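You operate a simulated robot arm through the tools that you are given. There is no shell and no other tool. Be economical: measure what you need, move in short steps, check, and stop when the job is done.

Carry out the task below with a simulated robot arm. There is one attempt and no reset: what you move stays moved.

TASK
Pump cleaner into the clear pot to its 20 ml line, lid it.
Fine: it ends on the steel tray; spill nothing. Set down upright: clear pot.
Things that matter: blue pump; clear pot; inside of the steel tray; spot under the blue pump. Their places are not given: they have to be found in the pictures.

Only the result counts: the job must be done as asked and must still hold three seconds after the hand-in. Knocking over, shifting, dropping, spilling or breaking anything else fails it. A push-on lid holds only when it is set on centred and level and pressed home; a screw cap is set on level and turned clockwise until tight.

THE ROBOT
A 6-joint arm with a two-finger parallel gripper, fixed in place. Base frame: the origin is at the foot of the arm, x ahead of it, y to its left, z up; the work surface is at about z = 0.9. Readings come in m, rad, newtons and seconds.
With the tool pointing down near the work surface it reaches from about 0.24 to 0.64 m from the base axis. Its first joint turns from -1.152 to 1.152 rad. Payload 2.7 kg.
The tool frame sits at the grasp point between the pads (the TCP): z along the fingers, y along the line on which they close. The tips reach 0.023 m beyond it. Largest opening 0.094 m; finger width 0.038, thickness 0.01; the body of the gripper, 0.054 by 0.096 m, starts 0.039 m behind the TCP.
Orientation is that of the tool frame in the base frame, as [roll, pitch, yaw] about the fixed x, y, z axes, in that order (R = Rz(yaw) Ry(pitch) Rx(roll)). With the fingers straight down and closing along the base's y, the tool's x points along the base's -x, its y along +y and its z along -z.

THE INTERFACE
- The arm moves only by the tool move_arm. Its arguments are lists of equal length, an entry for each row: "grip": the closure, from 0 (fully open) to 1 (shut); "travel": the shift along the tool's x, y, z in units of 50 mm (1.0 is 50 mm), a list of three; "rotation": the turn, a rotation vector about the tool's x, y, z in units of 5 degrees (1.0 is 5 degrees), a list of three. In form: {"grip": [grip, ...], "travel": [[x, y, z], ...], "rotation": [[wx, wy, wz], ...]}. A call has 1 to 20 rows; each row shifts and turns the commanded pose from where the row before left it, along the tool's axes as they then stand. A call with a number of a shift or a turn outside -1 to 1 is refused whole. Rows are played at 5 a second. More than 0.05 m and 0.15 rad between two rows, or a gripper value outside its range, and nothing of the call is played. A pose out of reach is approached as far as the arm can. The call stops where the force on the tool passes 40 N (or 10 N more than at its start, if that is more) or the arm is blocked; 0.2 s more then pass. Each finger travels about 0.045 m/s and halts on what it meets, pressing with about 23 N; the grip force reading is that of the motor and also rises with nothing between the fingers. The clock runs only during rows and for 0.2 s after the last one: add rows that do not move to give the fingers time. It gives the time, the measured TCP pose, the force on the tool (base axes), the opening and the grip force at its end, in the units of the frame above (readings bear some noise), with the torque about the TCP (base axes, N m) and any sound that the robot's microphone picked up.
- Cameras (640 x 400 px; columns grow to the right, rows downward): "scene" is fixed at [0.0739, -0.428, 1.4192]; the picture's right is [0.80, -0.60, 0.00], its down [-0.26, -0.35, -0.90] and it looks along [0.54, 0.72, -0.43] (base axes); focal length 250 px, centre (320, 200). "wrist" rides on the gripper at [0.086, 0.016, -0.074] in the tool frame; the picture's right is [-0.18, 0.98, 0.00], its down [-0.58, -0.11, -0.81] and it looks along [-0.79, -0.15, 0.59] (tool axes); focal length 243 px, centre (320, 200).
- snapshot(camera): a new picture of that camera. It takes no simulated time.
- locate(camera, pixels): for up to 12 pixels [column, row] of the newest picture of that camera ("zoom" is the newest enlarged one), the place [x, y, z] in the base frame of the surface seen there, good to about 0.003 m. It takes no simulated time.
- zoom(camera, box): a new picture of the part [left, top, right, bottom] of that camera's present view, enlarged. It takes no simulated time.
- finish_job(): hands the job in; it is judged then, once.

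Keep the steps short. Do not move on a guess: measure, check each grasp and each placing, and mend mistakes. In all there are 80 turns and 46 pictures (those below and enlarged ones count). Leave the gripper open and the arm clear of the work at the hand-in unless told otherwise, and finish with a single line.

The tools are called as a command line: name --argument value ..., lists and objects as JSON in quotes. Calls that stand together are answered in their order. move_arm: Moves the arm, as the interface text tells. Its arguments: {"type":"object","properties":{"grip":{"type":"array"},"travel":{"type":"array"},"rotation":{"type":"array"}},"required":["grip","travel","rotation"]} The other tools are called the same way: snapshot (camera) takes a picture; locate (camera, pixels) gives the place of the surface under pixels of a picture; zoom (camera, box) takes an enlarged picture of a part of a camera's view; finish_job () hands the job in.

At the start:

```text
clock: 0.0
ee_pos: [0.3198, -0.1635, 1.2774]
tcp_rot: [-3.141, 0.001, 3.141]
ft_force: [-0.1, 0.4, -0.3]
moment: [0.02, -0.01, 0.03]
grip_width: 0.0939
grip_force: 0.1
```

scene: 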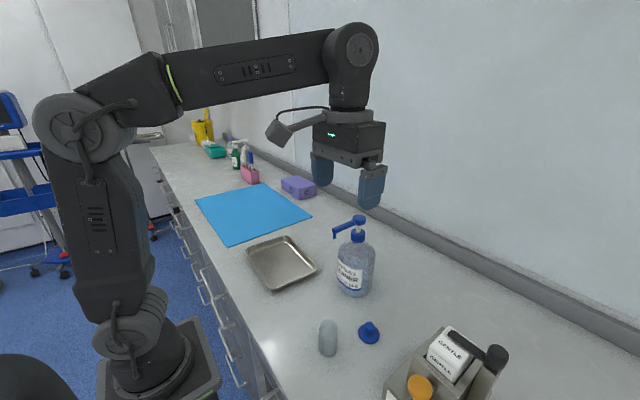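
wrist: 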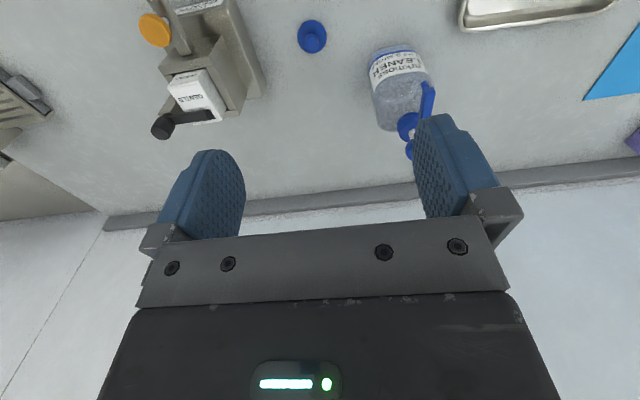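

I see the pump bottle near (355,262), a greyish pot near (328,338), a blue lid near (369,332), and the tray near (281,262). I'll zoom in on these.

zoom --camera "scene" --box '[290, 300, 410, 375]'

zoom --camera "scene" --box '[310, 205, 406, 305]'

locate --camera "scene" --pixels '[[328, 323], [328, 340], [328, 354], [369, 325], [369, 338], [358, 219], [337, 233], [352, 280], [352, 293], [281, 263], [246, 249], [316, 268]]'

```text
5.33 times, centred on (350, 338) of scene
```

zoom: 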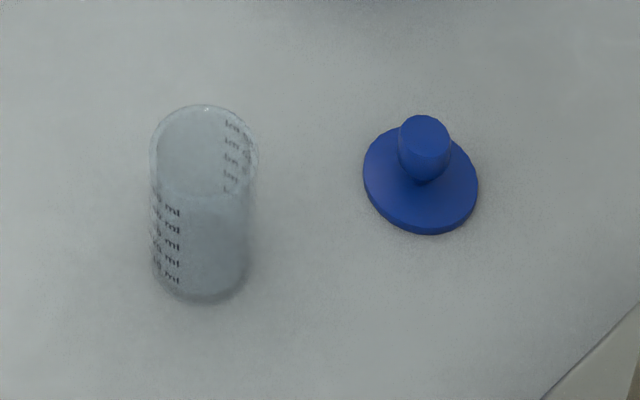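

```text
4.00 times, centred on (358, 255) of scene
```

zoom: 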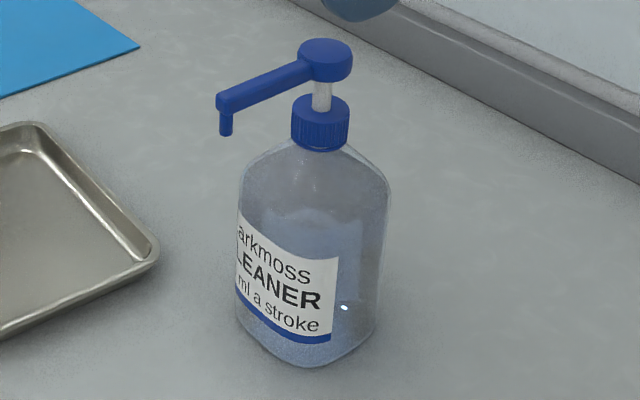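

```text
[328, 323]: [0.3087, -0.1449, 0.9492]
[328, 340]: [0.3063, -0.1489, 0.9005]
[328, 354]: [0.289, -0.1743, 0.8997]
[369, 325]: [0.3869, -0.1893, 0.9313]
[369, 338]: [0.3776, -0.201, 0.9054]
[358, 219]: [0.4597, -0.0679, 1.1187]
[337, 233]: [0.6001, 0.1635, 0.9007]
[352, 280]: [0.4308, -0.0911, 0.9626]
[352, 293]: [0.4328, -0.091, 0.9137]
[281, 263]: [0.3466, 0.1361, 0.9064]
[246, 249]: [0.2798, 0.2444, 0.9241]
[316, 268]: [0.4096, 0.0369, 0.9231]
```

Next I need the ml per stroke, the nozzle position, and the pot's details.

zoom --camera "wrist" --box '[350, 30, 450, 160]'

zoom --camera "scene" --box '[328, 250, 376, 300]'

zoom --camera "scene" --box '[310, 314, 346, 360]'

locate --camera "scene" --pixels '[[334.5, 236], [334, 230], [335, 238], [345, 226], [359, 216], [358, 231], [358, 238], [319.5, 330], [337, 330], [327, 320], [328, 328], [328, 350]]'

```text
3.08 times, centred on (400, 95) of wrist
```

zoom: 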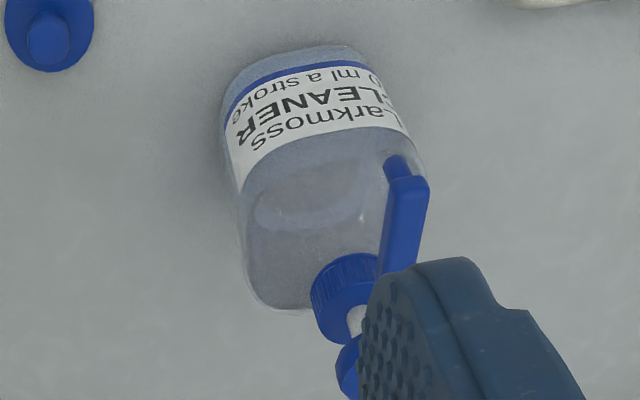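

```text
8.00 times, centred on (352, 275) of scene
```

zoom: 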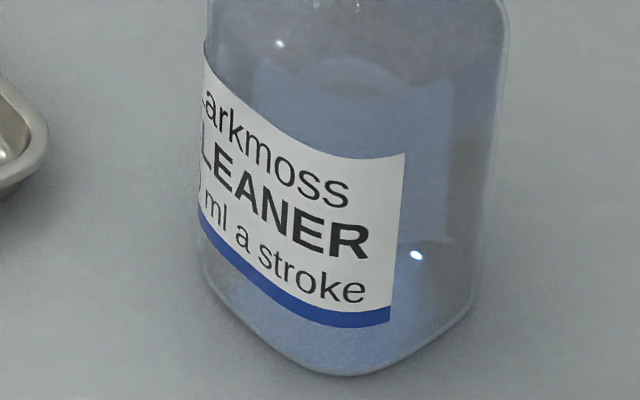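

```text
8.70 times, centred on (328, 337) of scene
```

zoom: 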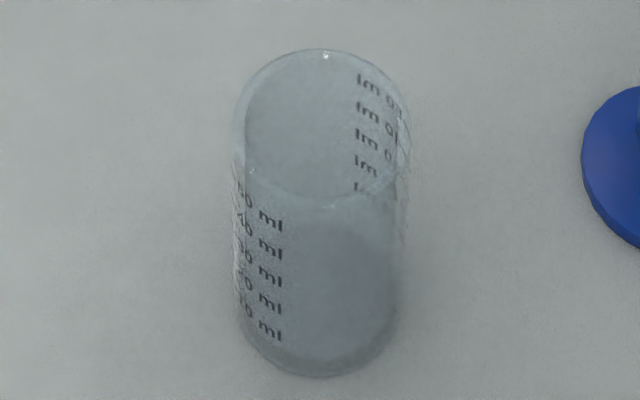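

```text
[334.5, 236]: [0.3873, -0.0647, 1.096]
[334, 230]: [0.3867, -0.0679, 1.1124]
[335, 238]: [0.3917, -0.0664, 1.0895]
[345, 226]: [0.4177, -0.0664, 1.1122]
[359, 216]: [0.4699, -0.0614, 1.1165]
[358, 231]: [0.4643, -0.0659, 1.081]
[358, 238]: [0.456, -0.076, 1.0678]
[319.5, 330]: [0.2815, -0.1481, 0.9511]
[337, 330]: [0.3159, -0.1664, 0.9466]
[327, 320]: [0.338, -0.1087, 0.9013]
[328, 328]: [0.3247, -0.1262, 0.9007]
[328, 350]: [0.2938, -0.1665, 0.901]
```

The pot's centre is near (0.298, -0.158) with its rim at about 0.95. The nozzle is at (0.389, -0.066, 1.09) and the pump head at (0.465, -0.065, 1.118). A vertical gripper would hit the spout, so I'll tilt the tool 30° about its closing axis. I'll do that up high first and check it is reachable.

move_arm --grip '[0, 0, 0, 0, 0, 0, 0, 0, 0, 0]' --travel '[[0, 0, 0], [0, 0, 0], [0, 0, 0], [0, 0, 0], [0, 0, 0], [0, 0, 0], [0.5, 0, 0.866], [0.5, 0, 0.866], [0.5, 0, 0.866], [0, 0, 0]]' --rotation '[[0, -1, 0], [0, -1, 0], [0, -1, 0], [0, -1, 0], [0, -1, 0], [0, -1, 0], [0, 0, 0], [0, 0, 0], [0, 0, 0], [0, 0, 0]]'

snapshot --camera "wrist"

```text
clock: 2.2
ee_pos: [0.3188, -0.1627, 1.1268]
tcp_rot: [3.139, 0.525, -3.141]
ft_force: [-1.2, 0.7, -0.2]
moment: [0.02, -0.01, -0.03]
grip_width: 0.0942
grip_force: 0.1
```

```text
38 pictures are left
```

wrist: 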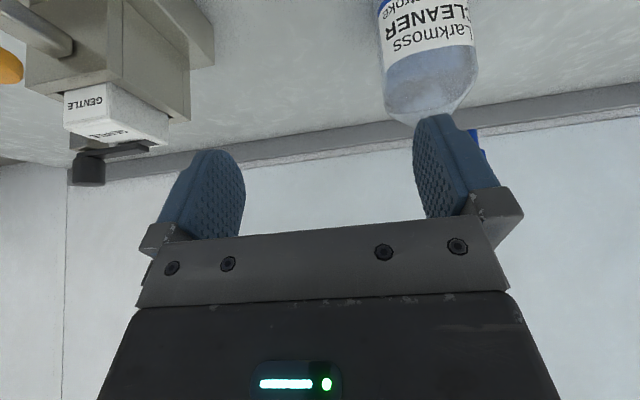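

30° works. The fingers stay clear, so I'll go down above the pot to z≈1.0 and check.

move_arm --grip '[0, 0, 0, 0, 0]' --travel '[[0.41, 0.025, 0.5], [0.41, 0.025, 0.5], [0.41, 0.025, 0.5], [0.41, 0.025, 0.5], [0, 0, 0]]' --rotation '[[0, 0, 0], [0, 0, 0], [0, 0, 0], [0, 0, 0], [0, 0, 0]]'

snapshot --camera "wrist"

snapshot --camera "scene"

```text
clock: 3.4
ee_pos: [0.2974, -0.1589, 0.9991]
tcp_rot: [-3.14, 0.526, 3.142]
ft_force: [0.2, -1.1, -0.9]
moment: [0.01, -0.01, -0.02]
grip_width: 0.094
grip_force: 0.1
```

```text
37 pictures are left
```

wrist: 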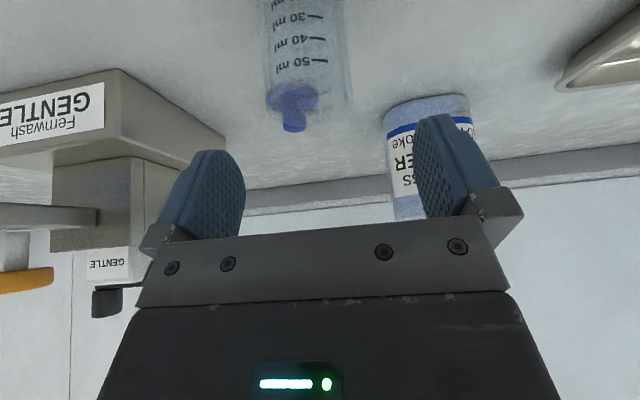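

```text
36 pictures are left
```

scene: 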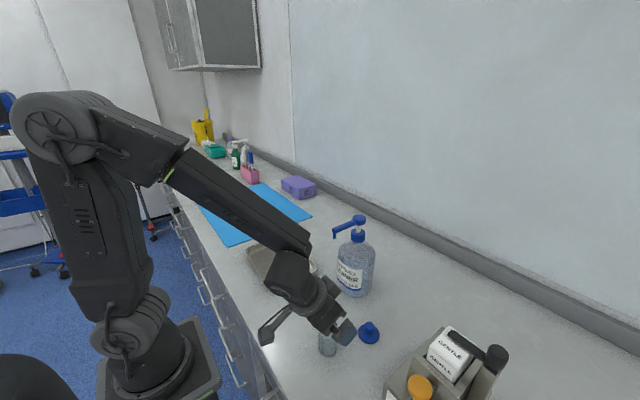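

The pot sits between the fingers and the "ml" marks face the camera. I'll go down to z≈0.938.

move_arm --grip '[0, 0, 0, 0, 0]' --travel '[[0.15, 0, 0.26], [0.15, 0, 0.26], [0.15, 0, 0.26], [0.16, 0, 0.276], [0, 0, 0]]' --rotation '[[0, 0, 0], [0, 0, 0], [0, 0, 0], [0, 0, 0], [0, 0, 0]]'

snapshot --camera "wrist"

zoom --camera "scene" --box '[250, 290, 410, 390]'

```text
clock: 4.6
ee_pos: [0.2975, -0.159, 0.9373]
tcp_rot: [3.14, 0.524, -3.141]
ft_force: [-0.1, -0.8, -0.5]
moment: [0.01, 0.01, 0.02]
grip_width: 0.094
grip_force: 0.1
```

```text
35 pictures are left
```

wrist: 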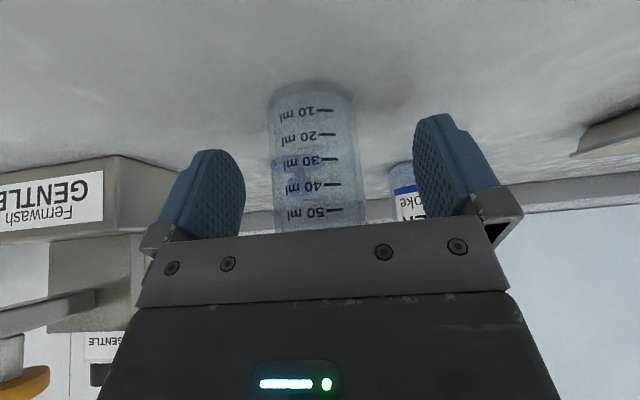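

```text
4.00 times, centred on (330, 340) of scene
```

zoom: 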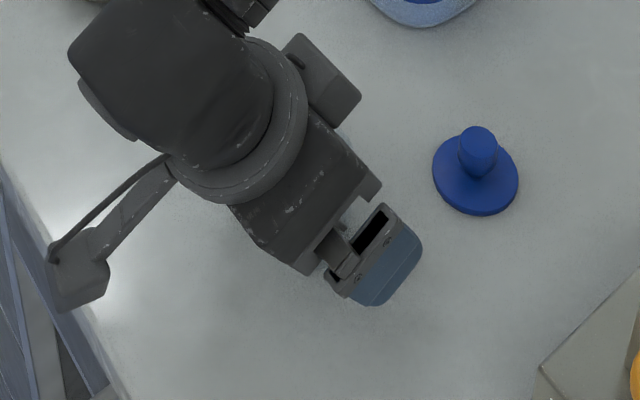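

The pot stands between the pads, so I'll close on it.

move_arm --grip '[0.5, 0.7, 1, 1, 1, 1]' --travel '[[0, 0, 0], [0, 0, 0], [0, 0, 0], [0, 0, 0], [0, 0, 0], [0, 0, 0]]' --rotation '[[0, 0, 0], [0, 0, 0], [0, 0, 0], [0, 0, 0], [0, 0, 0], [0, 0, 0]]'

```text
clock: 6.0
ee_pos: [0.2989, -0.1597, 0.9381]
tcp_rot: [3.141, 0.524, 3.14]
ft_force: [-0.2, 0.2, 1.0]
moment: [0.0, 0.0, -0.01]
grip_width: 0.0414
grip_force: 22.1
```

I have it, 41 mm wide. I'll lift it 30 mm and look.

move_arm --grip '[1, 1, 1, 1]' --travel '[[-0.1, 0, -0.1732], [-0.1, 0, -0.1732], [-0.1, 0, -0.1732], [0, 0, 0]]' --rotation '[[0, 0, 0], [0, 0, 0], [0, 0, 0], [0, 0, 0]]'

snapshot --camera "wrist"

```text
clock: 7.0
ee_pos: [0.2979, -0.1578, 0.9688]
tcp_rot: [3.141, 0.524, -3.14]
ft_force: [0.0, -0.3, -1.4]
moment: [0.02, 0.0, 0.0]
grip_width: 0.0413
grip_force: 23.0
```

```text
33 pictures are left
```

wrist: 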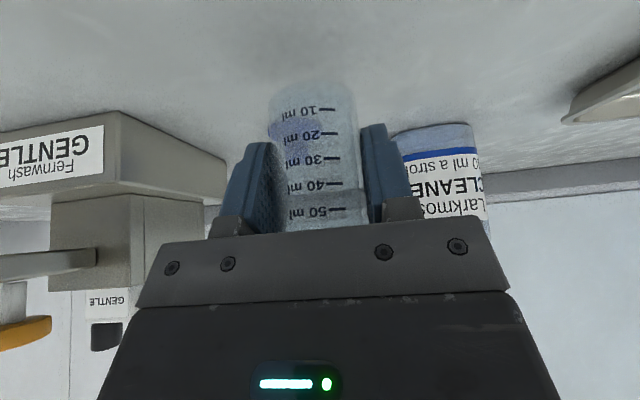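

It's held upright. Before carrying it, I'll measure the nozzle and pump head more precisely and read the label's number.

zoom --camera "wrist" --box '[390, 110, 500, 220]'

zoom --camera "scene" --box '[326, 210, 374, 240]'

```text
3.64 times, centred on (445, 165) of wrist
```

zoom: 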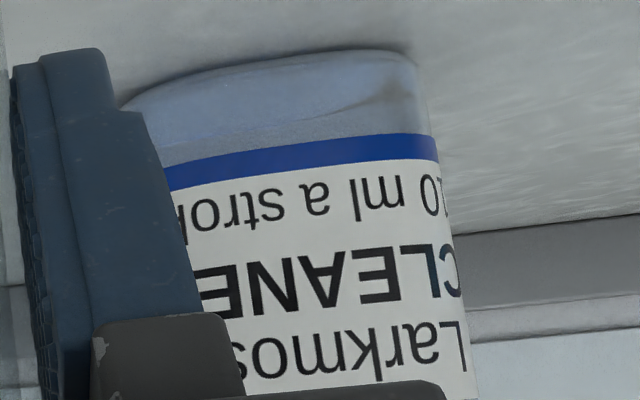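

```text
13.33 times, centred on (350, 225) of scene
```

zoom: 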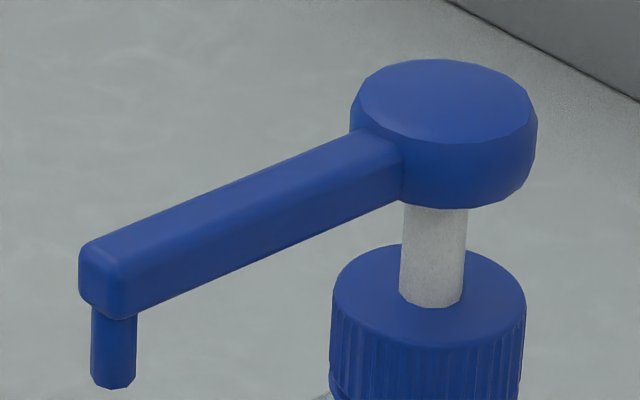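

locate --camera "zoom" --pixels '[[114, 320], [114, 350], [114, 380], [95, 350], [132, 350], [445, 70], [445, 100], [445, 130], [370, 90], [520, 100], [432, 250], [430, 340]]'

zoom --camera "wrist" --box '[450, 140, 500, 175]'

```text
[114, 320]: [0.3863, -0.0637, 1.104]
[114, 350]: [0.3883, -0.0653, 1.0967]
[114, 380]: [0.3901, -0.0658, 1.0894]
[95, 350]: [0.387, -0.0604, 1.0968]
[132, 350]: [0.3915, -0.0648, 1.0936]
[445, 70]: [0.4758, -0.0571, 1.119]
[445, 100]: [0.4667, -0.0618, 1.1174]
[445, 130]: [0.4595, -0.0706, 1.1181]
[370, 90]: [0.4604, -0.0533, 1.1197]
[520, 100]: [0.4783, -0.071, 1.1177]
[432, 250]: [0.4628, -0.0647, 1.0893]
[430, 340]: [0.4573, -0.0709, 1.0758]
```

```text
11.43 times, centred on (475, 158) of wrist
```

zoom: 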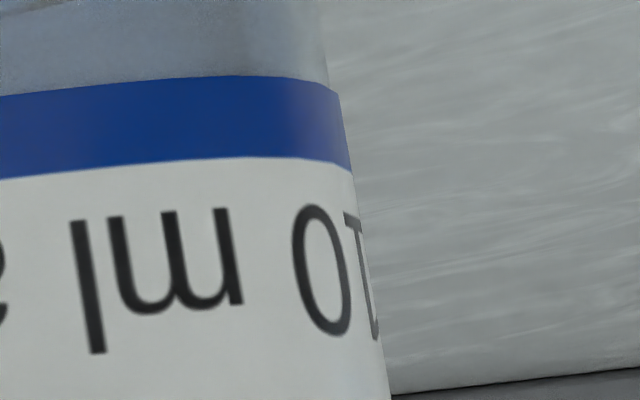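

The label reads 10 ml a stroke, so I need 2 strokes. The nozzle centre is about (0.391, -0.062). I'll check where the held pot sits relative to the TCP.

locate --camera "wrist" --pixels '[[327, 109], [325, 134], [330, 158], [320, 158], [330, 184], [293, 137]]'

move_arm --grip '[1, 1, 1, 1, 1]' --travel '[[0, 0.5, 0], [0, 0.5, 0], [0, 0.5, 0], [0, 0.42, 0], [0, 0, 0]]' --rotation '[[0, 0, 0], [0, 0, 0], [0, 0, 0], [0, 0, 0], [0, 0, 0]]'

```text
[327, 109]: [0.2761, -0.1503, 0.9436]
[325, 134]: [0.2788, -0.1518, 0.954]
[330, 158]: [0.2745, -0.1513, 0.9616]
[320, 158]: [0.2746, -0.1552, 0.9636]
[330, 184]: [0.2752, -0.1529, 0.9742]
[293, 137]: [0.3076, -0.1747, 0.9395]
```

```text
clock: 8.2
ee_pos: [0.2979, -0.0645, 0.9677]
tcp_rot: [-3.141, 0.527, -3.141]
ft_force: [-1.1, -0.6, -0.4]
moment: [-0.01, -0.01, -0.01]
grip_width: 0.0413
grip_force: 22.7
```

The pot centre is about 2 mm behind the TCP. I'll check where the bottle's front face is before sliding in.

snapshot --camera "wrist"

locate --camera "wrist" --pixels '[[230, 160], [260, 130], [300, 100], [320, 90], [340, 95], [400, 130], [400, 160], [400, 110], [250, 110], [380, 100]]'

locate --camera "scene" --pixels '[[338, 265], [338, 275], [339, 284], [342, 270], [346, 288], [352, 293], [360, 296]]'

```text
29 pictures are left
```

wrist: 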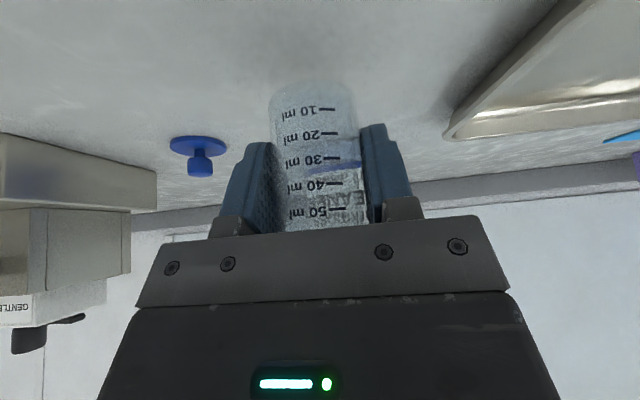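

```text
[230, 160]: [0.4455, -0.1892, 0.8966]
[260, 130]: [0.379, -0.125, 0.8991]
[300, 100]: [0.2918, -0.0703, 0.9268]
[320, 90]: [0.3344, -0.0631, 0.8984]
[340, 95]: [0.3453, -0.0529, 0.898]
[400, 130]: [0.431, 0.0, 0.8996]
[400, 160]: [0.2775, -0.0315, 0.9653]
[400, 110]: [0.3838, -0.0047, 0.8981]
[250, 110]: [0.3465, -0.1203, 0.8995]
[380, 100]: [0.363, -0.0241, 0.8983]
```

```text
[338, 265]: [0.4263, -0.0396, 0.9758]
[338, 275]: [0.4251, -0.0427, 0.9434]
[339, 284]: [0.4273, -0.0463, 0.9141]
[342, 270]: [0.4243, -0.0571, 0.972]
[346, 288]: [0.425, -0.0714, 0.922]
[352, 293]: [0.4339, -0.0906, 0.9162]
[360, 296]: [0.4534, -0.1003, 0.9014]
```

The bottle's front face is at x≈0.4245. I'll put the pot centre at about (0.386, -0.062), which leaves the fingers some 8 mm of clearance.

move_arm --grip '[1, 1, 1, 1, 1, 1]' --travel '[[-0.312, 0.01, 0.18], [-0.312, 0.01, 0.18], [-0.312, 0.01, 0.18], [-0.312, 0.01, 0.18], [-0.312, 0.01, 0.18], [0, 0, 0]]' --rotation '[[0, 0, 0], [0, 0, 0], [0, 0, 0], [0, 0, 0], [0, 0, 0], [0, 0, 0]]'

zoom --camera "scene" --box '[270, 200, 400, 310]'

```text
clock: 9.6
ee_pos: [0.3883, -0.06, 0.9678]
tcp_rot: [-3.139, 0.525, -3.14]
ft_force: [0.1, -0.6, -0.4]
moment: [0.01, -0.01, 0.01]
grip_width: 0.0412
grip_force: 23.1
```

```text
3.64 times, centred on (335, 255) of scene
```

zoom: 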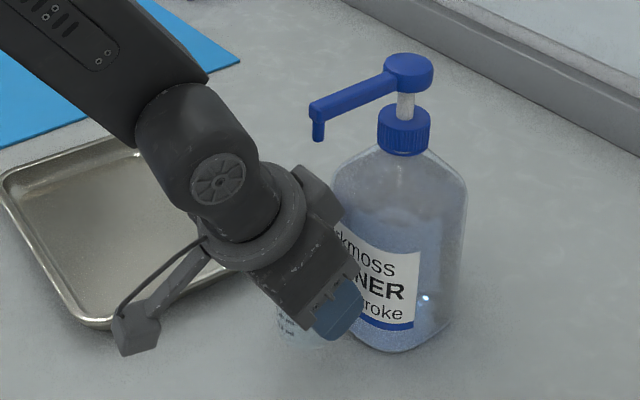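

All clear. I'll lower it 29.5 mm to the surface.

move_arm --grip '[1, 1, 1, 1, 1, 1]' --travel '[[0.08, 0, 0.1386], [0.08, 0, 0.1386], [0.08, 0, 0.1386], [0.04, 0, 0.0693], [0.013, 0, 0.0225], [0, 0, 0]]' --rotation '[[0, 0, 0], [0, 0, 0], [0, 0, 0], [0, 0, 0], [0, 0, 0], [0, 0, 0]]'

```text
clock: 11.0
ee_pos: [0.3894, -0.0611, 0.9387]
tcp_rot: [-3.141, 0.525, -3.141]
ft_force: [1.0, 0.6, -1.0]
moment: [0.0, -0.03, 0.02]
grip_width: 0.041
grip_force: 23.0
```

No contact showing yet. I'll ease down in half-millimetre steps.

move_arm --grip '[1, 1, 1, 1]' --travel '[[0.005, 0, 0.00866], [0.005, 0, 0.00866], [0, 0, 0], [0, 0, 0]]' --rotation '[[0, 0, 0], [0, 0, 0], [0, 0, 0], [0, 0, 0]]'

```text
clock: 12.0
ee_pos: [0.3881, -0.0607, 0.9375]
tcp_rot: [-3.141, 0.525, 3.14]
ft_force: [-1.3, 3.0, 6.8]
moment: [0.1, 0.08, -0.02]
grip_width: 0.0412
grip_force: 23.1
```

Contact at 6.8 N: the pot is down. I'll open and back out along the tool axis.

move_arm --grip '[0.5, 0.3, 0.2, 0.2, 0.2, 0.2, 0.2, 0.2, 0.2, 0.2]' --travel '[[0, 0, 0], [0, 0, 0], [0, 0, 0], [0, 0, 0], [0, 0, -0.3], [0, 0, -0.7], [0, 0, -1], [0, 0, -1], [0, 0, -1], [0, 0, 0]]' --rotation '[[0, 0, 0], [0, 0, 0], [0, 0, 0], [0, 0, 0], [0, 0, 0], [0, 0, 0], [0, 0, 0], [0, 0, 0], [0, 0, 0], [0, 0, 0]]'

snapshot --camera "wrist"

zoom --camera "scene" --box '[270, 200, 400, 310]'

```text
clock: 14.2
ee_pos: [0.2886, -0.0605, 1.1111]
tcp_rot: [3.141, 0.524, 3.141]
ft_force: [0.9, 0.5, -0.3]
moment: [0.0, -0.01, 0.02]
grip_width: 0.075
grip_force: 0.1
```

```text
27 pictures are left
```

wrist: 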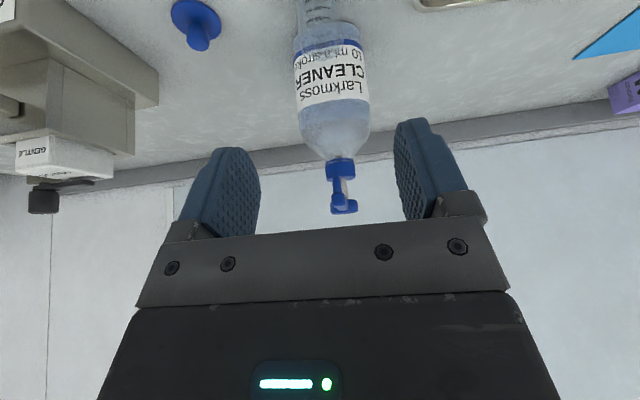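

```text
3.64 times, centred on (335, 255) of scene
```

zoom: 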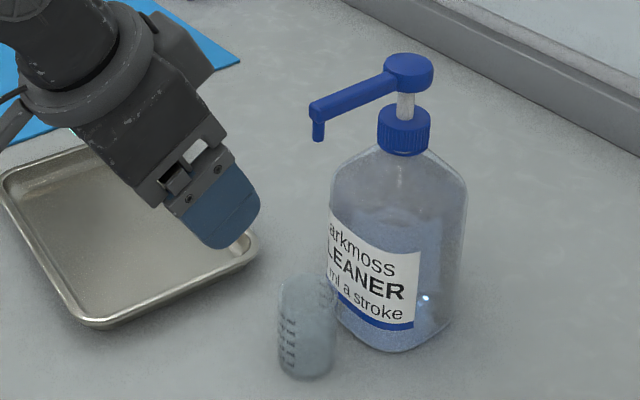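

The label confirms "10 ml a stroke". The pot stands below the nozzle; I'll measure its rim.

locate --camera "zoom" --pixels '[[279, 290], [334, 292], [306, 276], [300, 306], [300, 370], [307, 378], [319, 135]]'

move_arm --grip '[0.2, 0.2, 0.2, 0.2, 0.2, 0.2, 1, 1, 1, 1]' --travel '[[-0.5, 0, -0.866], [-0.5, 0, -0.866], [0, 0, 0], [0, 0, 0], [0, 0, 0], [0, 0, 0], [0, 0, 0], [0, 0, 0], [0, 0, 0], [0, 0, 0]]' --rotation '[[0, 0, 0], [0, 0, 0], [0, 1, 0], [0, 1, 0], [0, 1, 0], [0, 1, 0], [0, 1, 0], [0, 1, 0], [0, 0, 0], [0, 0, 0]]'

```text
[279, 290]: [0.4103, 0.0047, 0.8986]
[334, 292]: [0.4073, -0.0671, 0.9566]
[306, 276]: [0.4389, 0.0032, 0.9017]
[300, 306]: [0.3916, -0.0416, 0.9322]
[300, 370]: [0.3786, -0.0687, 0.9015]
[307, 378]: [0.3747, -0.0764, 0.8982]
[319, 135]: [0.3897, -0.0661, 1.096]
```

```text
clock: 16.4
ee_pos: [0.2886, -0.0612, 1.2102]
tcp_rot: [3.141, 0.0, -3.141]
ft_force: [0.4, 0.2, -0.2]
moment: [-0.01, -0.02, -0.05]
grip_width: 0.0
grip_force: 14.4
```

The pot is centred at about (0.387, -0.061), so it's good. The fingers are shut and the tool is vertical. I'll move above the pump head at (0.468, -0.062).

move_arm --grip '[1, 1, 1, 1, 1, 1, 1]' --travel '[[-0.897, 0, 0], [-0.897, 0, 0], [-0.897, 0, 0], [-0.897, -0.015, 0], [0, 0, 0.5], [0, 0, 0.5], [0, 0, 0]]' --rotation '[[0, 0, 0], [0, 0, 0], [0, 0, 0], [0, 0, 0], [0, 0, 0], [0, 0, 0], [0, 0, 0]]'

zoom --camera "scene" --box '[300, 170, 420, 300]'

```text
clock: 18.0
ee_pos: [0.4685, -0.0608, 1.1631]
tcp_rot: [-3.141, 0.003, 3.141]
ft_force: [0.5, -0.6, 0.1]
moment: [-0.01, 0.0, 0.02]
grip_width: 0.0
grip_force: 23.4
```

```text
3.08 times, centred on (360, 235) of scene
```

zoom: 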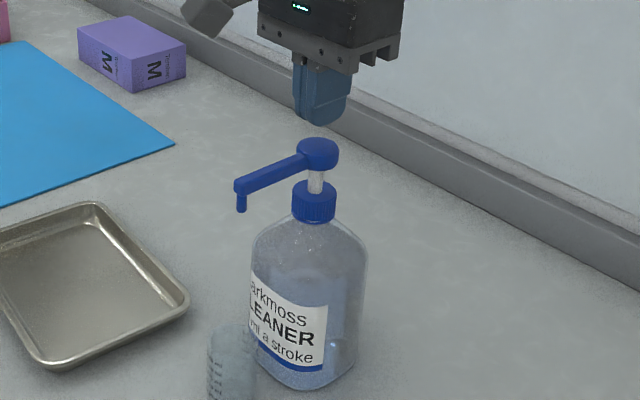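

The fingers are aligned over the head. I'll press slowly, and the force stop will end the stroke at the bottom.

move_arm --grip '[1, 1, 1, 1, 1, 1, 1, 1, 1, 1, 1, 1, 1]' --travel '[[0, 0, 0.35], [0, 0, 0.05], [0, 0, 0.05], [0, 0, 0.05], [0, 0, 0.05], [0, 0, 0.05], [0, 0, 0.05], [0, 0, 0.05], [0, 0, 0.05], [0, 0, 0.05], [0, 0, 0.05], [0, 0, 0.05], [0, 0, 0.0]]' --rotation '[[0, 0, 0], [0, 0, 0], [0, 0, 0], [0, 0, 0], [0, 0, 0], [0, 0, 0], [0, 0, 0], [0, 0, 0], [0, 0, 0], [0, 0, 0], [0, 0, 0], [0, 0, 0], [0, 0, 0]]'

zoom --camera "scene" --box '[290, 190, 400, 310]'

```text
clock: 20.8
ee_pos: [0.4684, -0.0607, 1.1178]
tcp_rot: [3.141, 0.003, 3.141]
ft_force: [-2.2, 0.7, 18.1]
moment: [0.06, 0.14, 0.02]
grip_width: 0.0
grip_force: 22.9
```

```text
3.33 times, centred on (345, 250) of scene
```

zoom: 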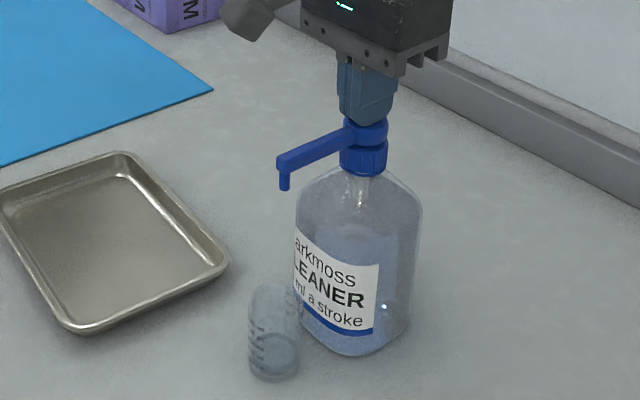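

Liquid is in the pot and the head is nearly at the collar, with 18 N on it. I'll push on to the stop.

move_arm --grip '[1, 1, 1, 1, 1]' --travel '[[0, 0, 0.03], [0, 0, 0.03], [0, 0, 0.03], [0, 0, 0.03], [0, 0, 0.0]]' --rotation '[[0, 0, 0], [0, 0, 0], [0, 0, 0], [0, 0, 0], [0, 0, 0]]'

zoom --camera "scene" --box '[320, 260, 370, 310]'

```text
clock: 21.7
ee_pos: [0.4681, -0.0617, 1.1179]
tcp_rot: [-3.14, 0.014, 3.141]
ft_force: [-4.7, 1.2, 13.3]
moment: [0.04, 0.3, -0.02]
grip_width: 0.0
grip_force: 21.9
stopped in row 4: the force on the tool passed its limit at 41 N (the readings are from after the stop); the commanded pose is now the measured one
```

```text
8.00 times, centred on (345, 285) of scene
```

zoom: 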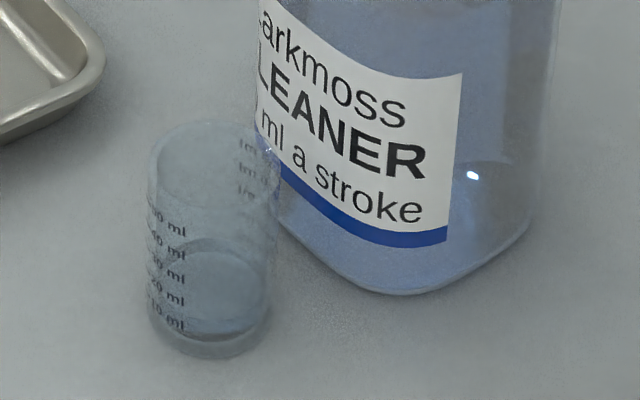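

That is the bottom stop, and the level is at about the 10 ml mark. I'll lift off so the pump returns.

move_arm --grip '[1, 1, 1, 1, 1, 1, 1]' --travel '[[0, 0, -0.2], [0, 0, -0.2], [0, 0, -0.2], [0, 0, -0.3], [0, 0, 0], [0, 0, 0], [0, 0, 0]]' --rotation '[[0, 0, 0], [0, 0, 0], [0, 0, 0], [0, 0, 0], [0, 0, 0], [0, 0, 0], [0, 0, 0]]'

zoom --camera "scene" --box '[290, 190, 400, 310]'

```text
clock: 23.3
ee_pos: [0.4692, -0.0625, 1.1606]
tcp_rot: [-3.141, 0.01, -3.14]
ft_force: [-0.3, -0.1, 0.2]
moment: [0.0, -0.03, -0.02]
grip_width: 0.0
grip_force: 23.1
```

```text
3.33 times, centred on (345, 250) of scene
```

zoom: 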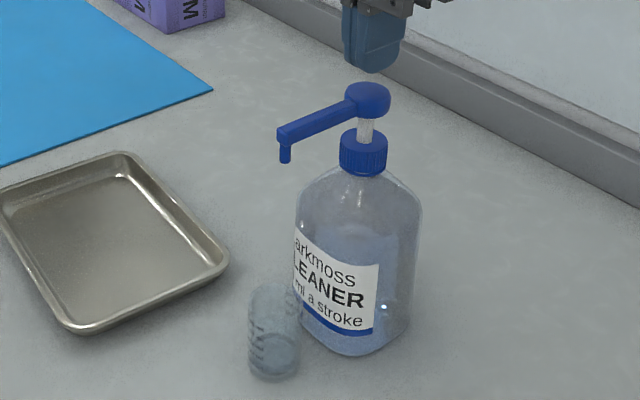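

The pump has returned to full height. Now the second stroke, to the same depth.

move_arm --grip '[1, 1, 1, 1, 1, 1, 1, 1, 1, 1, 1, 1, 1]' --travel '[[0, 0, 0.3], [0, 0, 0.05], [0, 0, 0.05], [0, 0, 0.05], [0, 0, 0.05], [0, 0, 0.05], [0, 0, 0.05], [0, 0, 0.05], [0, 0, 0.05], [0, 0, 0.05], [0, 0, 0.05], [0, 0, 0.05], [0, 0, 0.03]]' --rotation '[[0, 0, 0], [0, 0, 0], [0, 0, 0], [0, 0, 0], [0, 0, 0], [0, 0, 0], [0, 0, 0], [0, 0, 0], [0, 0, 0], [0, 0, 0], [0, 0, 0], [0, 0, 0], [0, 0, 0]]'

move_arm --grip '[1, 1, 1, 1, 1, 1, 1]' --travel '[[0, 0, -0.2], [0, 0, -0.2], [0, 0, -0.2], [0, 0, -0.5], [0, 0, -0.5], [0, 0, 0], [0, 0, 0]]' --rotation '[[0, 0, 0], [0, 0, 0], [0, 0, 0], [0, 0, 0], [0, 0, 0], [0, 0, 0], [0, 0, 0]]'

zoom --camera "scene" --box '[320, 260, 370, 310]'

```text
clock: 26.1
ee_pos: [0.4688, -0.0608, 1.1176]
tcp_rot: [-3.141, 0.013, 3.141]
ft_force: [3.0, -2.2, 15.3]
moment: [-0.02, 0.12, 0.03]
grip_width: 0.0
grip_force: 23.1
```

```text
clock: 27.7
ee_pos: [0.4686, -0.0631, 1.1969]
tcp_rot: [-3.14, 0.011, -3.139]
ft_force: [0.4, 0.3, 0.3]
moment: [-0.03, 0.0, -0.01]
grip_width: 0.0002
grip_force: 22.5
```

```text
8.00 times, centred on (345, 285) of scene
```

zoom: 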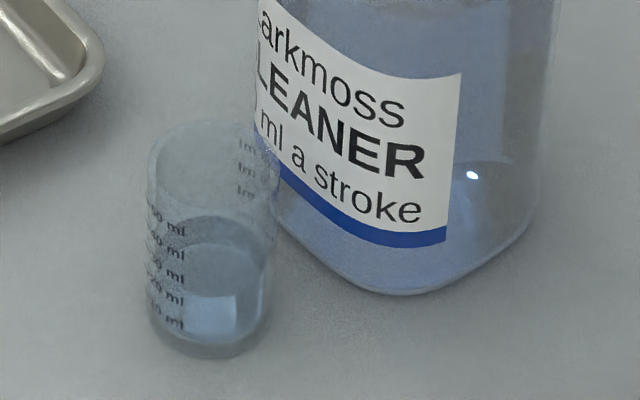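

The level is at the 20 ml line and there's no spill. I'll go back behind the pot, open, and tilt 30° again.

move_arm --grip '[1, 1, 1, 1, 0.2, 0.2, 0.2, 0.2, 0.2, 0.2, 0.2, 0.2, 0.2]' --travel '[[0.9, 0.012, 0], [0.9, 0.012, 0], [0.9, 0.012, 0], [0.9, 0.012, 0], [0, 0, 0], [0, 0, 0], [0, 0, 0], [0, 0, 0], [0, 0, 0], [0, 0, 0], [0.5, 0, 0.866], [0.36, 0, 0.62], [0, 0, 0]]' --rotation '[[0, 0, 0], [0, 0, 0], [0, 0, 0], [0, 0, 0], [0, -1, 0], [0, -1, 0], [0, -1, 0], [0, -1, 0], [0, -1, 0], [0, -0.87, 0], [0, 0, 0], [0, 0, 0], [0, 0, 0]]'

snapshot --camera "wrist"

```text
clock: 30.5
ee_pos: [0.2881, -0.0595, 1.1079]
tcp_rot: [-3.139, 0.522, -3.141]
ft_force: [0.3, 0.7, -0.6]
moment: [0.01, -0.01, 0.03]
grip_width: 0.0752
grip_force: 0.1
```

```text
20 pictures are left
```

wrist: 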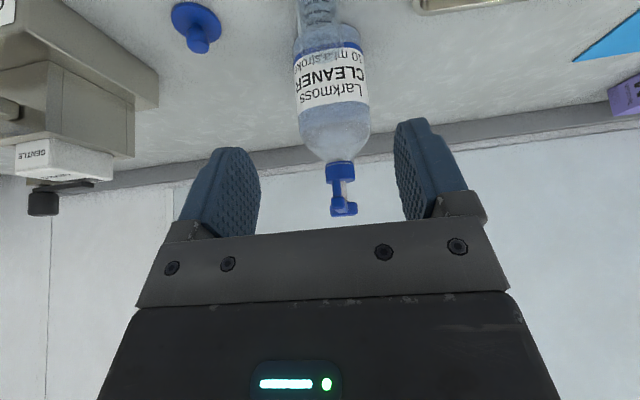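

It's the same view as when I backed out. I'll advance along the tool axis to the earlier grasp pose.

move_arm --grip '[0.2, 0.2, 0.2, 0.2, 0.2, 0.2, 0.2]' --travel '[[-0.036, -0.02, 0.8], [0, 0, 0.8], [0, 0, 0.8], [0, 0, 0.7], [0, 0, 0.5], [0, 0, 0.33], [0, 0, 0]]' --rotation '[[0, 0, 0], [0, 0, 0], [0, 0, 0], [0, 0, 0], [0, 0, 0], [0, 0, 0], [0, 0, 0]]'

snapshot --camera "wrist"

```text
clock: 32.1
ee_pos: [0.3879, -0.06, 0.9384]
tcp_rot: [-3.14, 0.523, -3.139]
ft_force: [-0.5, -0.3, -0.5]
moment: [0.0, 0.02, -0.02]
grip_width: 0.0752
grip_force: 0.1
```

```text
19 pictures are left
```

wrist: 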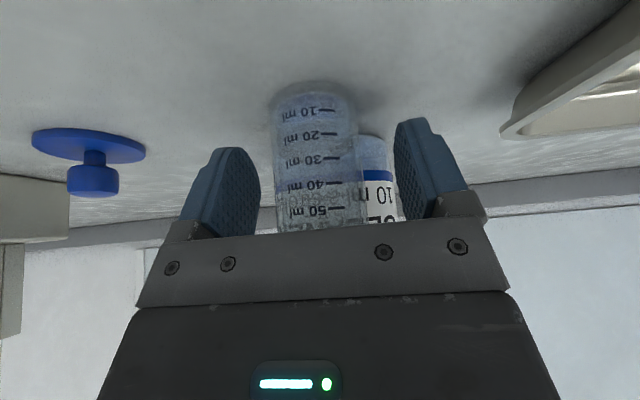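

The pot is between the pads; I'll close, then lift gently by 15 mm.

move_arm --grip '[0.4, 0.6, 1, 1, 1, 1, 1, 1, 1, 1]' --travel '[[0, 0, 0], [0, 0, 0], [0, 0, 0], [0, 0, 0], [0, 0, 0], [-0.03, 0, -0.052], [-0.04, 0, -0.0693], [-0.04, 0, -0.0693], [-0.03, 0, -0.052], [0, 0, 0]]' --rotation '[[0, 0, 0], [0, 0, 0], [0, 0, 0], [0, 0, 0], [0, 0, 0], [0, 0, 0], [0, 0, 0], [0, 0, 0], [0, 0, 0], [0, 0, 0]]'

zoom --camera "wrist" --box '[220, 60, 440, 240]'

```text
clock: 34.3
ee_pos: [0.3863, -0.0586, 0.9533]
tcp_rot: [-3.138, 0.522, -3.141]
ft_force: [-0.1, -0.3, -1.0]
moment: [0.02, 0.04, 0.03]
grip_width: 0.0414
grip_force: 23.3
```

```text
2.22 times, centred on (330, 150) of wrist
```

zoom: 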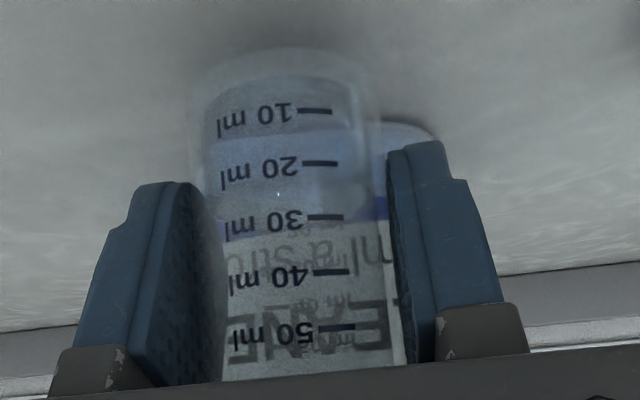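

It's held level. I'll withdraw slowly from under the spout toward the base, rising slightly.

move_arm --grip '[1, 1, 1, 1, 1, 1, 1, 1, 1, 1, 1, 1]' --travel '[[0.07, 0, -0.076], [0.143, 0, -0.152], [0.143, 0, -0.152], [0.143, 0, -0.152], [0.143, 0, -0.152], [0.07, 0, -0.076], [0, 0, 0], [-0.04, 0, -0.0693], [-0.04, 0, -0.0693], [-0.04, 0, -0.0693], [-0.04, 0, -0.0693], [0, 0, 0]]' --rotation '[[0, 0, 0], [0, 0, 0], [0, 0, 0], [0, 0, 0], [0, 0, 0], [0, 0, 0], [0, 0, 0], [0, 0, 0], [0, 0, 0], [0, 0, 0], [0, 0, 0], [0, 0, 0]]'

snapshot --camera "scene"

```text
clock: 36.9
ee_pos: [0.3364, -0.0602, 0.9857]
tcp_rot: [-3.142, 0.522, -3.14]
ft_force: [-0.2, -0.3, 0.4]
moment: [-0.01, -0.01, -0.01]
grip_width: 0.0415
grip_force: 23.0
```

```text
17 pictures are left
```

scene: 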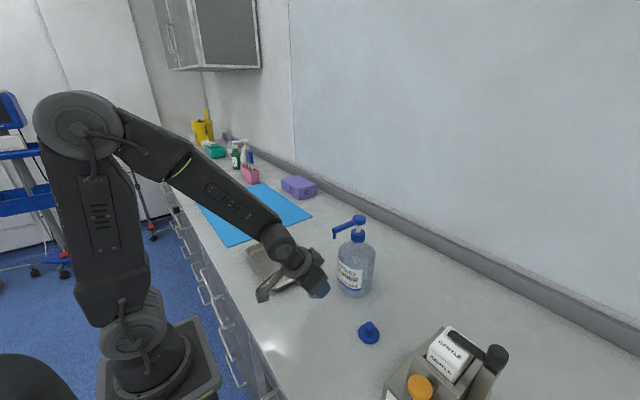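

The path over the tray is free. The tray spans about x 0.28–0.41, y 0.04–0.245, with its rim at 0.924. I'll move smoothly to its middle.

move_arm --grip '[1, 1, 1, 1, 1, 1, 1, 1, 1, 1, 1, 1, 1, 1]' --travel '[[0, 0.1, 0], [0, 0.2, 0], [-0.034, 0.3, 0.0195], [-0.034, 0.38, 0.0195], [-0.034, 0.38, 0.0195], [-0.034, 0.38, 0.0195], [-0.034, 0.38, 0.0195], [-0.034, 0.38, 0.0195], [-0.034, 0.38, 0.0195], [-0.034, 0.38, 0.0195], [0, 0.3, 0], [0, 0.16, 0], [0, 0.08, 0], [0, 0, 0]]' --rotation '[[0, 0, 0], [0, 0, 0], [0, 0, 0], [0, 0, 0], [0, 0, 0], [0, 0, 0], [0, 0, 0], [0, 0, 0], [0, 0, 0], [0, 0, 0], [0, 0, 0], [0, 0, 0], [0, 0, 0], [0, 0, 0]]'

snapshot --camera "wrist"

zoom --camera "scene" --box '[220, 210, 350, 310]'

```text
clock: 39.9
ee_pos: [0.3545, 0.129, 0.9874]
tcp_rot: [-3.138, 0.522, 3.14]
ft_force: [-1.3, 0.5, -0.8]
moment: [0.0, 0.01, -0.01]
grip_width: 0.0413
grip_force: 23.1
out of reach, approached as far as the arm can: row 5
```

```text
16 pictures are left
```

wrist: 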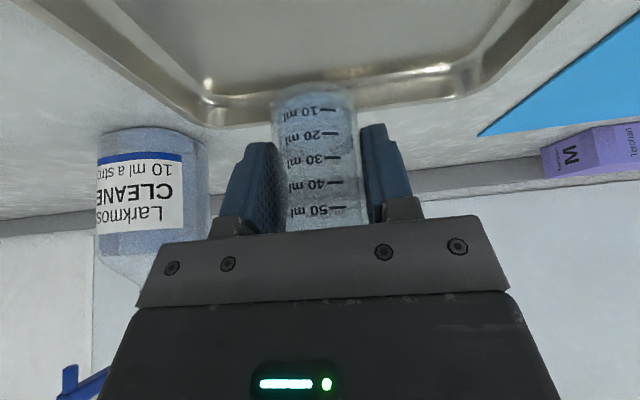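

```text
4.00 times, centred on (285, 260) of scene
```

zoom: 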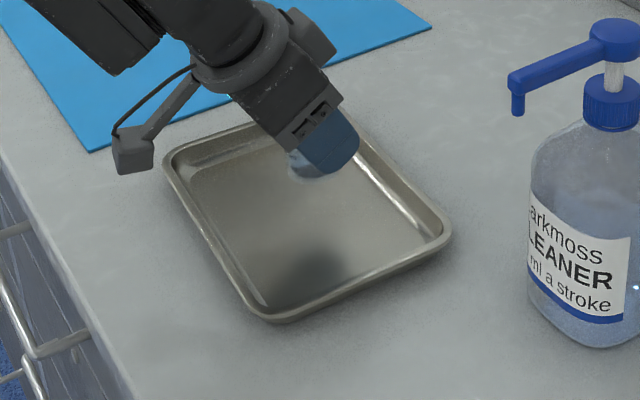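

The pot is over the tray. I'll check the tray floor and walls in this zoom.

locate --camera "zoom" --pixels '[[300, 230], [260, 200], [340, 240], [170, 160], [265, 310], [445, 235], [380, 175], [205, 175]]'

```text
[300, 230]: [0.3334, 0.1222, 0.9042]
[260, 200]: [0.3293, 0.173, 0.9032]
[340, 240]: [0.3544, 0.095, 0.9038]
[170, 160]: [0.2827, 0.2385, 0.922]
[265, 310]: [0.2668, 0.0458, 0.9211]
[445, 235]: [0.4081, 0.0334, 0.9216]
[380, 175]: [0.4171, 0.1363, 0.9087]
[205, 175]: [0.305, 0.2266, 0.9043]
```

The floor is at about 0.904, so I expect touch at TCP z≈0.942. I'll lower to 0.945 and then creep.

move_arm --grip '[1, 1, 1, 1, 1, 1, 1]' --travel '[[0.06, 0, 0.104], [0.09, 0, 0.156], [0.09, 0, 0.156], [0.09, 0, 0.156], [0.06, 0, 0.104], [0.03, 0, 0.051], [0, 0, 0]]' --rotation '[[0, 0, 0], [0, 0, 0], [0, 0, 0], [0, 0, 0], [0, 0, 0], [0, 0, 0], [0, 0, 0]]'

move_arm --grip '[1, 1, 1, 1]' --travel '[[0.01, 0, 0.0173], [0.01, 0, 0.0173], [0, 0, 0], [0, 0, 0]]' --rotation '[[0, 0, 0], [0, 0, 0], [0, 0, 0], [0, 0, 0]]'

```text
clock: 41.5
ee_pos: [0.3535, 0.1312, 0.9444]
tcp_rot: [-3.14, 0.522, 3.141]
ft_force: [-0.6, 0.2, -0.8]
moment: [0.01, 0.01, 0.02]
grip_width: 0.0415
grip_force: 23.1
```

```text
clock: 42.5
ee_pos: [0.3545, 0.1292, 0.9429]
tcp_rot: [-3.139, 0.523, -3.14]
ft_force: [0.0, 0.4, -0.5]
moment: [0.0, -0.01, 0.01]
grip_width: 0.0414
grip_force: 23.0
```

No contact yet; I'll creep on 1.5 mm.

move_arm --grip '[1, 1, 1, 1, 1]' --travel '[[0.005, 0, 0.00866], [0.005, 0, 0.00866], [0.005, 0, 0.00866], [0, 0, 0], [0, 0, 0]]' --rotation '[[0, 0, 0], [0, 0, 0], [0, 0, 0], [0, 0, 0], [0, 0, 0]]'

```text
clock: 43.7
ee_pos: [0.356, 0.1299, 0.9429]
tcp_rot: [-3.141, 0.524, 3.141]
ft_force: [0.9, 2.6, 9.2]
moment: [0.1, -0.02, 0.01]
grip_width: 0.0415
grip_force: 23.5
```

Contact. I'll open and back out along the tool axis.

move_arm --grip '[0.5, 0.3, 0.2, 0.2, 0.2, 0.2, 0.2, 0.2, 0.2, 0.2]' --travel '[[0, 0, 0], [0, 0, 0], [0, 0, 0], [0, 0, 0], [0, 0, -0.3], [0, 0, -0.7], [0, 0, -1], [0, 0, -1], [0, 0, -1], [0, 0, 0]]' --rotation '[[0, 0, 0], [0, 0, 0], [0, 0, 0], [0, 0, 0], [0, 0, 0], [0, 0, 0], [0, 0, 0], [0, 0, 0], [0, 0, 0], [0, 0, 0]]'

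move_arm --grip '[0.2, 0.2, 0.2, 0.2, 0.2, 0.2, 0.2, 0.2, 0.2]' --travel '[[-0.5, 0, -0.866], [-0.5, 0, -0.866], [0, 0, 0], [0, 0, 0], [0, 0, 0], [0, 0, 0], [0, 0, 0], [0, 0, 0], [0, 0, 0]]' --rotation '[[0, 0, 0], [0, 0, 0], [0, 1, 0], [0, 1, 0], [0, 1, 0], [0, 1, 0], [0, 1, 0], [0, 1, 0], [0, 0, 0]]'

zoom --camera "scene" --box '[230, 210, 350, 300]'

```text
clock: 45.9
ee_pos: [0.2527, 0.1317, 1.1151]
tcp_rot: [-3.14, 0.522, -3.139]
ft_force: [-0.1, -0.6, -0.9]
moment: [-0.01, -0.01, 0.02]
grip_width: 0.0752
grip_force: 0.1
```

```text
clock: 47.9
ee_pos: [0.2564, 0.1307, 1.2147]
tcp_rot: [-3.139, -0.002, 3.141]
ft_force: [0.1, -0.6, -0.4]
moment: [-0.02, 0.03, 0.0]
grip_width: 0.0752
grip_force: 0.0
```

```text
4.44 times, centred on (290, 255) of scene
```

zoom: 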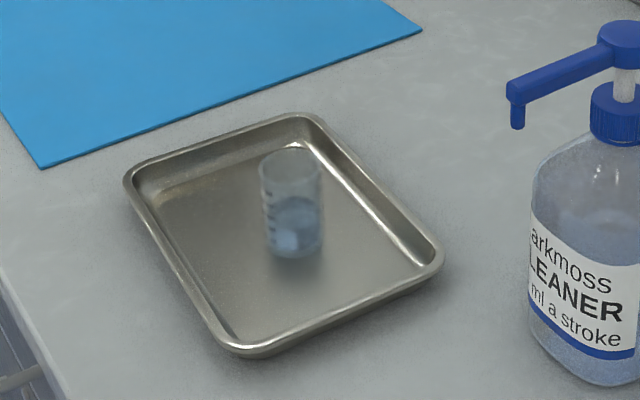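

The pot stands upright in the tray. Now I'll measure the lid.

zoom --camera "scene" --box '[350, 315, 390, 350]'

locate --camera "scene" --pixels '[[369, 323], [370, 326], [369, 330], [369, 335], [360, 333], [378, 333], [369, 342], [369, 339]]'

```text
11.43 times, centred on (370, 332) of scene
```

zoom: 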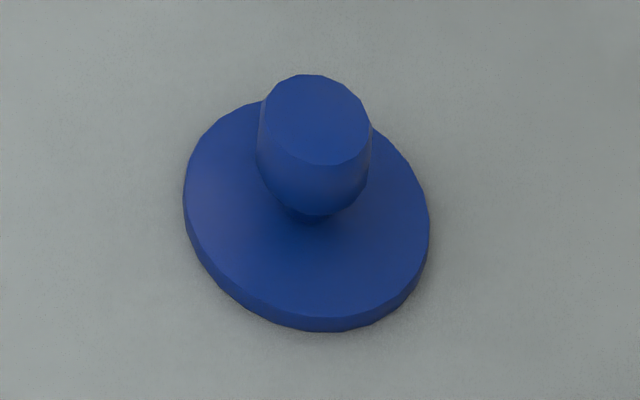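

```text
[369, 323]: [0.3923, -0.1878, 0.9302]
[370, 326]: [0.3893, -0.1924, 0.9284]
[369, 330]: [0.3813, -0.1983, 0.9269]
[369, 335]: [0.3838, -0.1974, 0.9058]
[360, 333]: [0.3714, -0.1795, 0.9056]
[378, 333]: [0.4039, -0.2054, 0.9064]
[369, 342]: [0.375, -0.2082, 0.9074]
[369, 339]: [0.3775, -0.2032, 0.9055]
```

The knob centre is about (0.388, -0.1925) with its top at 0.930, and the disc top is at 0.907. I'll travel high and descend above it.

move_arm --grip '[0.2, 0.2, 0.2, 0.2, 0.2, 0.2, 0.2, 0.2, 0.2, 0.2, 0.2, 0.2, 0.3, 0.3]' --travel '[[-0.329, -0.808, 0], [-0.329, -0.808, 0], [-0.329, -0.808, 0], [-0.329, -0.808, 0], [-0.329, -0.808, 0], [-0.329, -0.808, 0], [-0.329, -0.808, 0], [-0.329, -0.808, 0], [0, 0, 0.9], [0, 0, 0.9], [0, 0, 0.9], [0, 0, 0.9], [0, 0, 0.7], [0, 0, 0]]' --rotation '[[0, 0, 0], [0, 0, 0], [0, 0, 0], [0, 0, 0], [0, 0, 0], [0, 0, 0], [0, 0, 0], [0, 0, 0], [0, 0, 0], [0, 0, 0], [0, 0, 0], [0, 0, 0], [0, 0, 0], [0, 0, 0]]'

snapshot --camera "wrist"

locate --camera "wrist" --pixels '[[320, 120]]'

```text
clock: 50.9
ee_pos: [0.3888, -0.1954, 0.9998]
tcp_rot: [-3.141, -0.002, 3.141]
ft_force: [0.6, 0.2, 0.2]
moment: [-0.03, 0.0, -0.02]
grip_width: 0.0659
grip_force: 0.2
```

```text
12 pictures are left
```

wrist: 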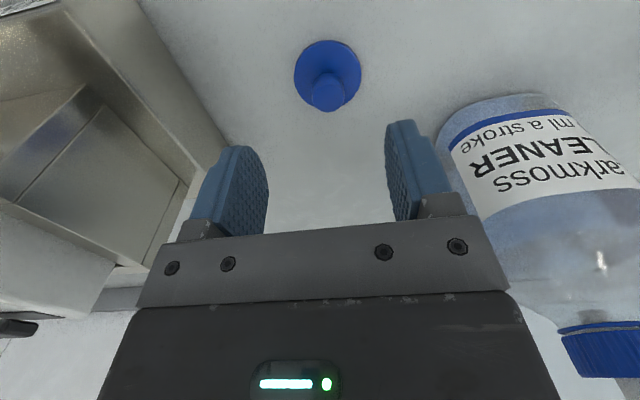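

```text
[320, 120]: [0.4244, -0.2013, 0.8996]
```

locate --camera "wrist" --pixels '[[329, 90], [329, 97], [318, 92], [340, 92], [329, 105], [297, 75], [359, 72], [326, 46]]'

```text
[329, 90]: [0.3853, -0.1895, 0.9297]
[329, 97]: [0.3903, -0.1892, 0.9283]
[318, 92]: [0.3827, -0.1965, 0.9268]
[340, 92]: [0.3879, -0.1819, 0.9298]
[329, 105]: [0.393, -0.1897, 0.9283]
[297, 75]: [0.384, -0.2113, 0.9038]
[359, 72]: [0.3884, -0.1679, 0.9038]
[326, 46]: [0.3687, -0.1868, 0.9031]
```

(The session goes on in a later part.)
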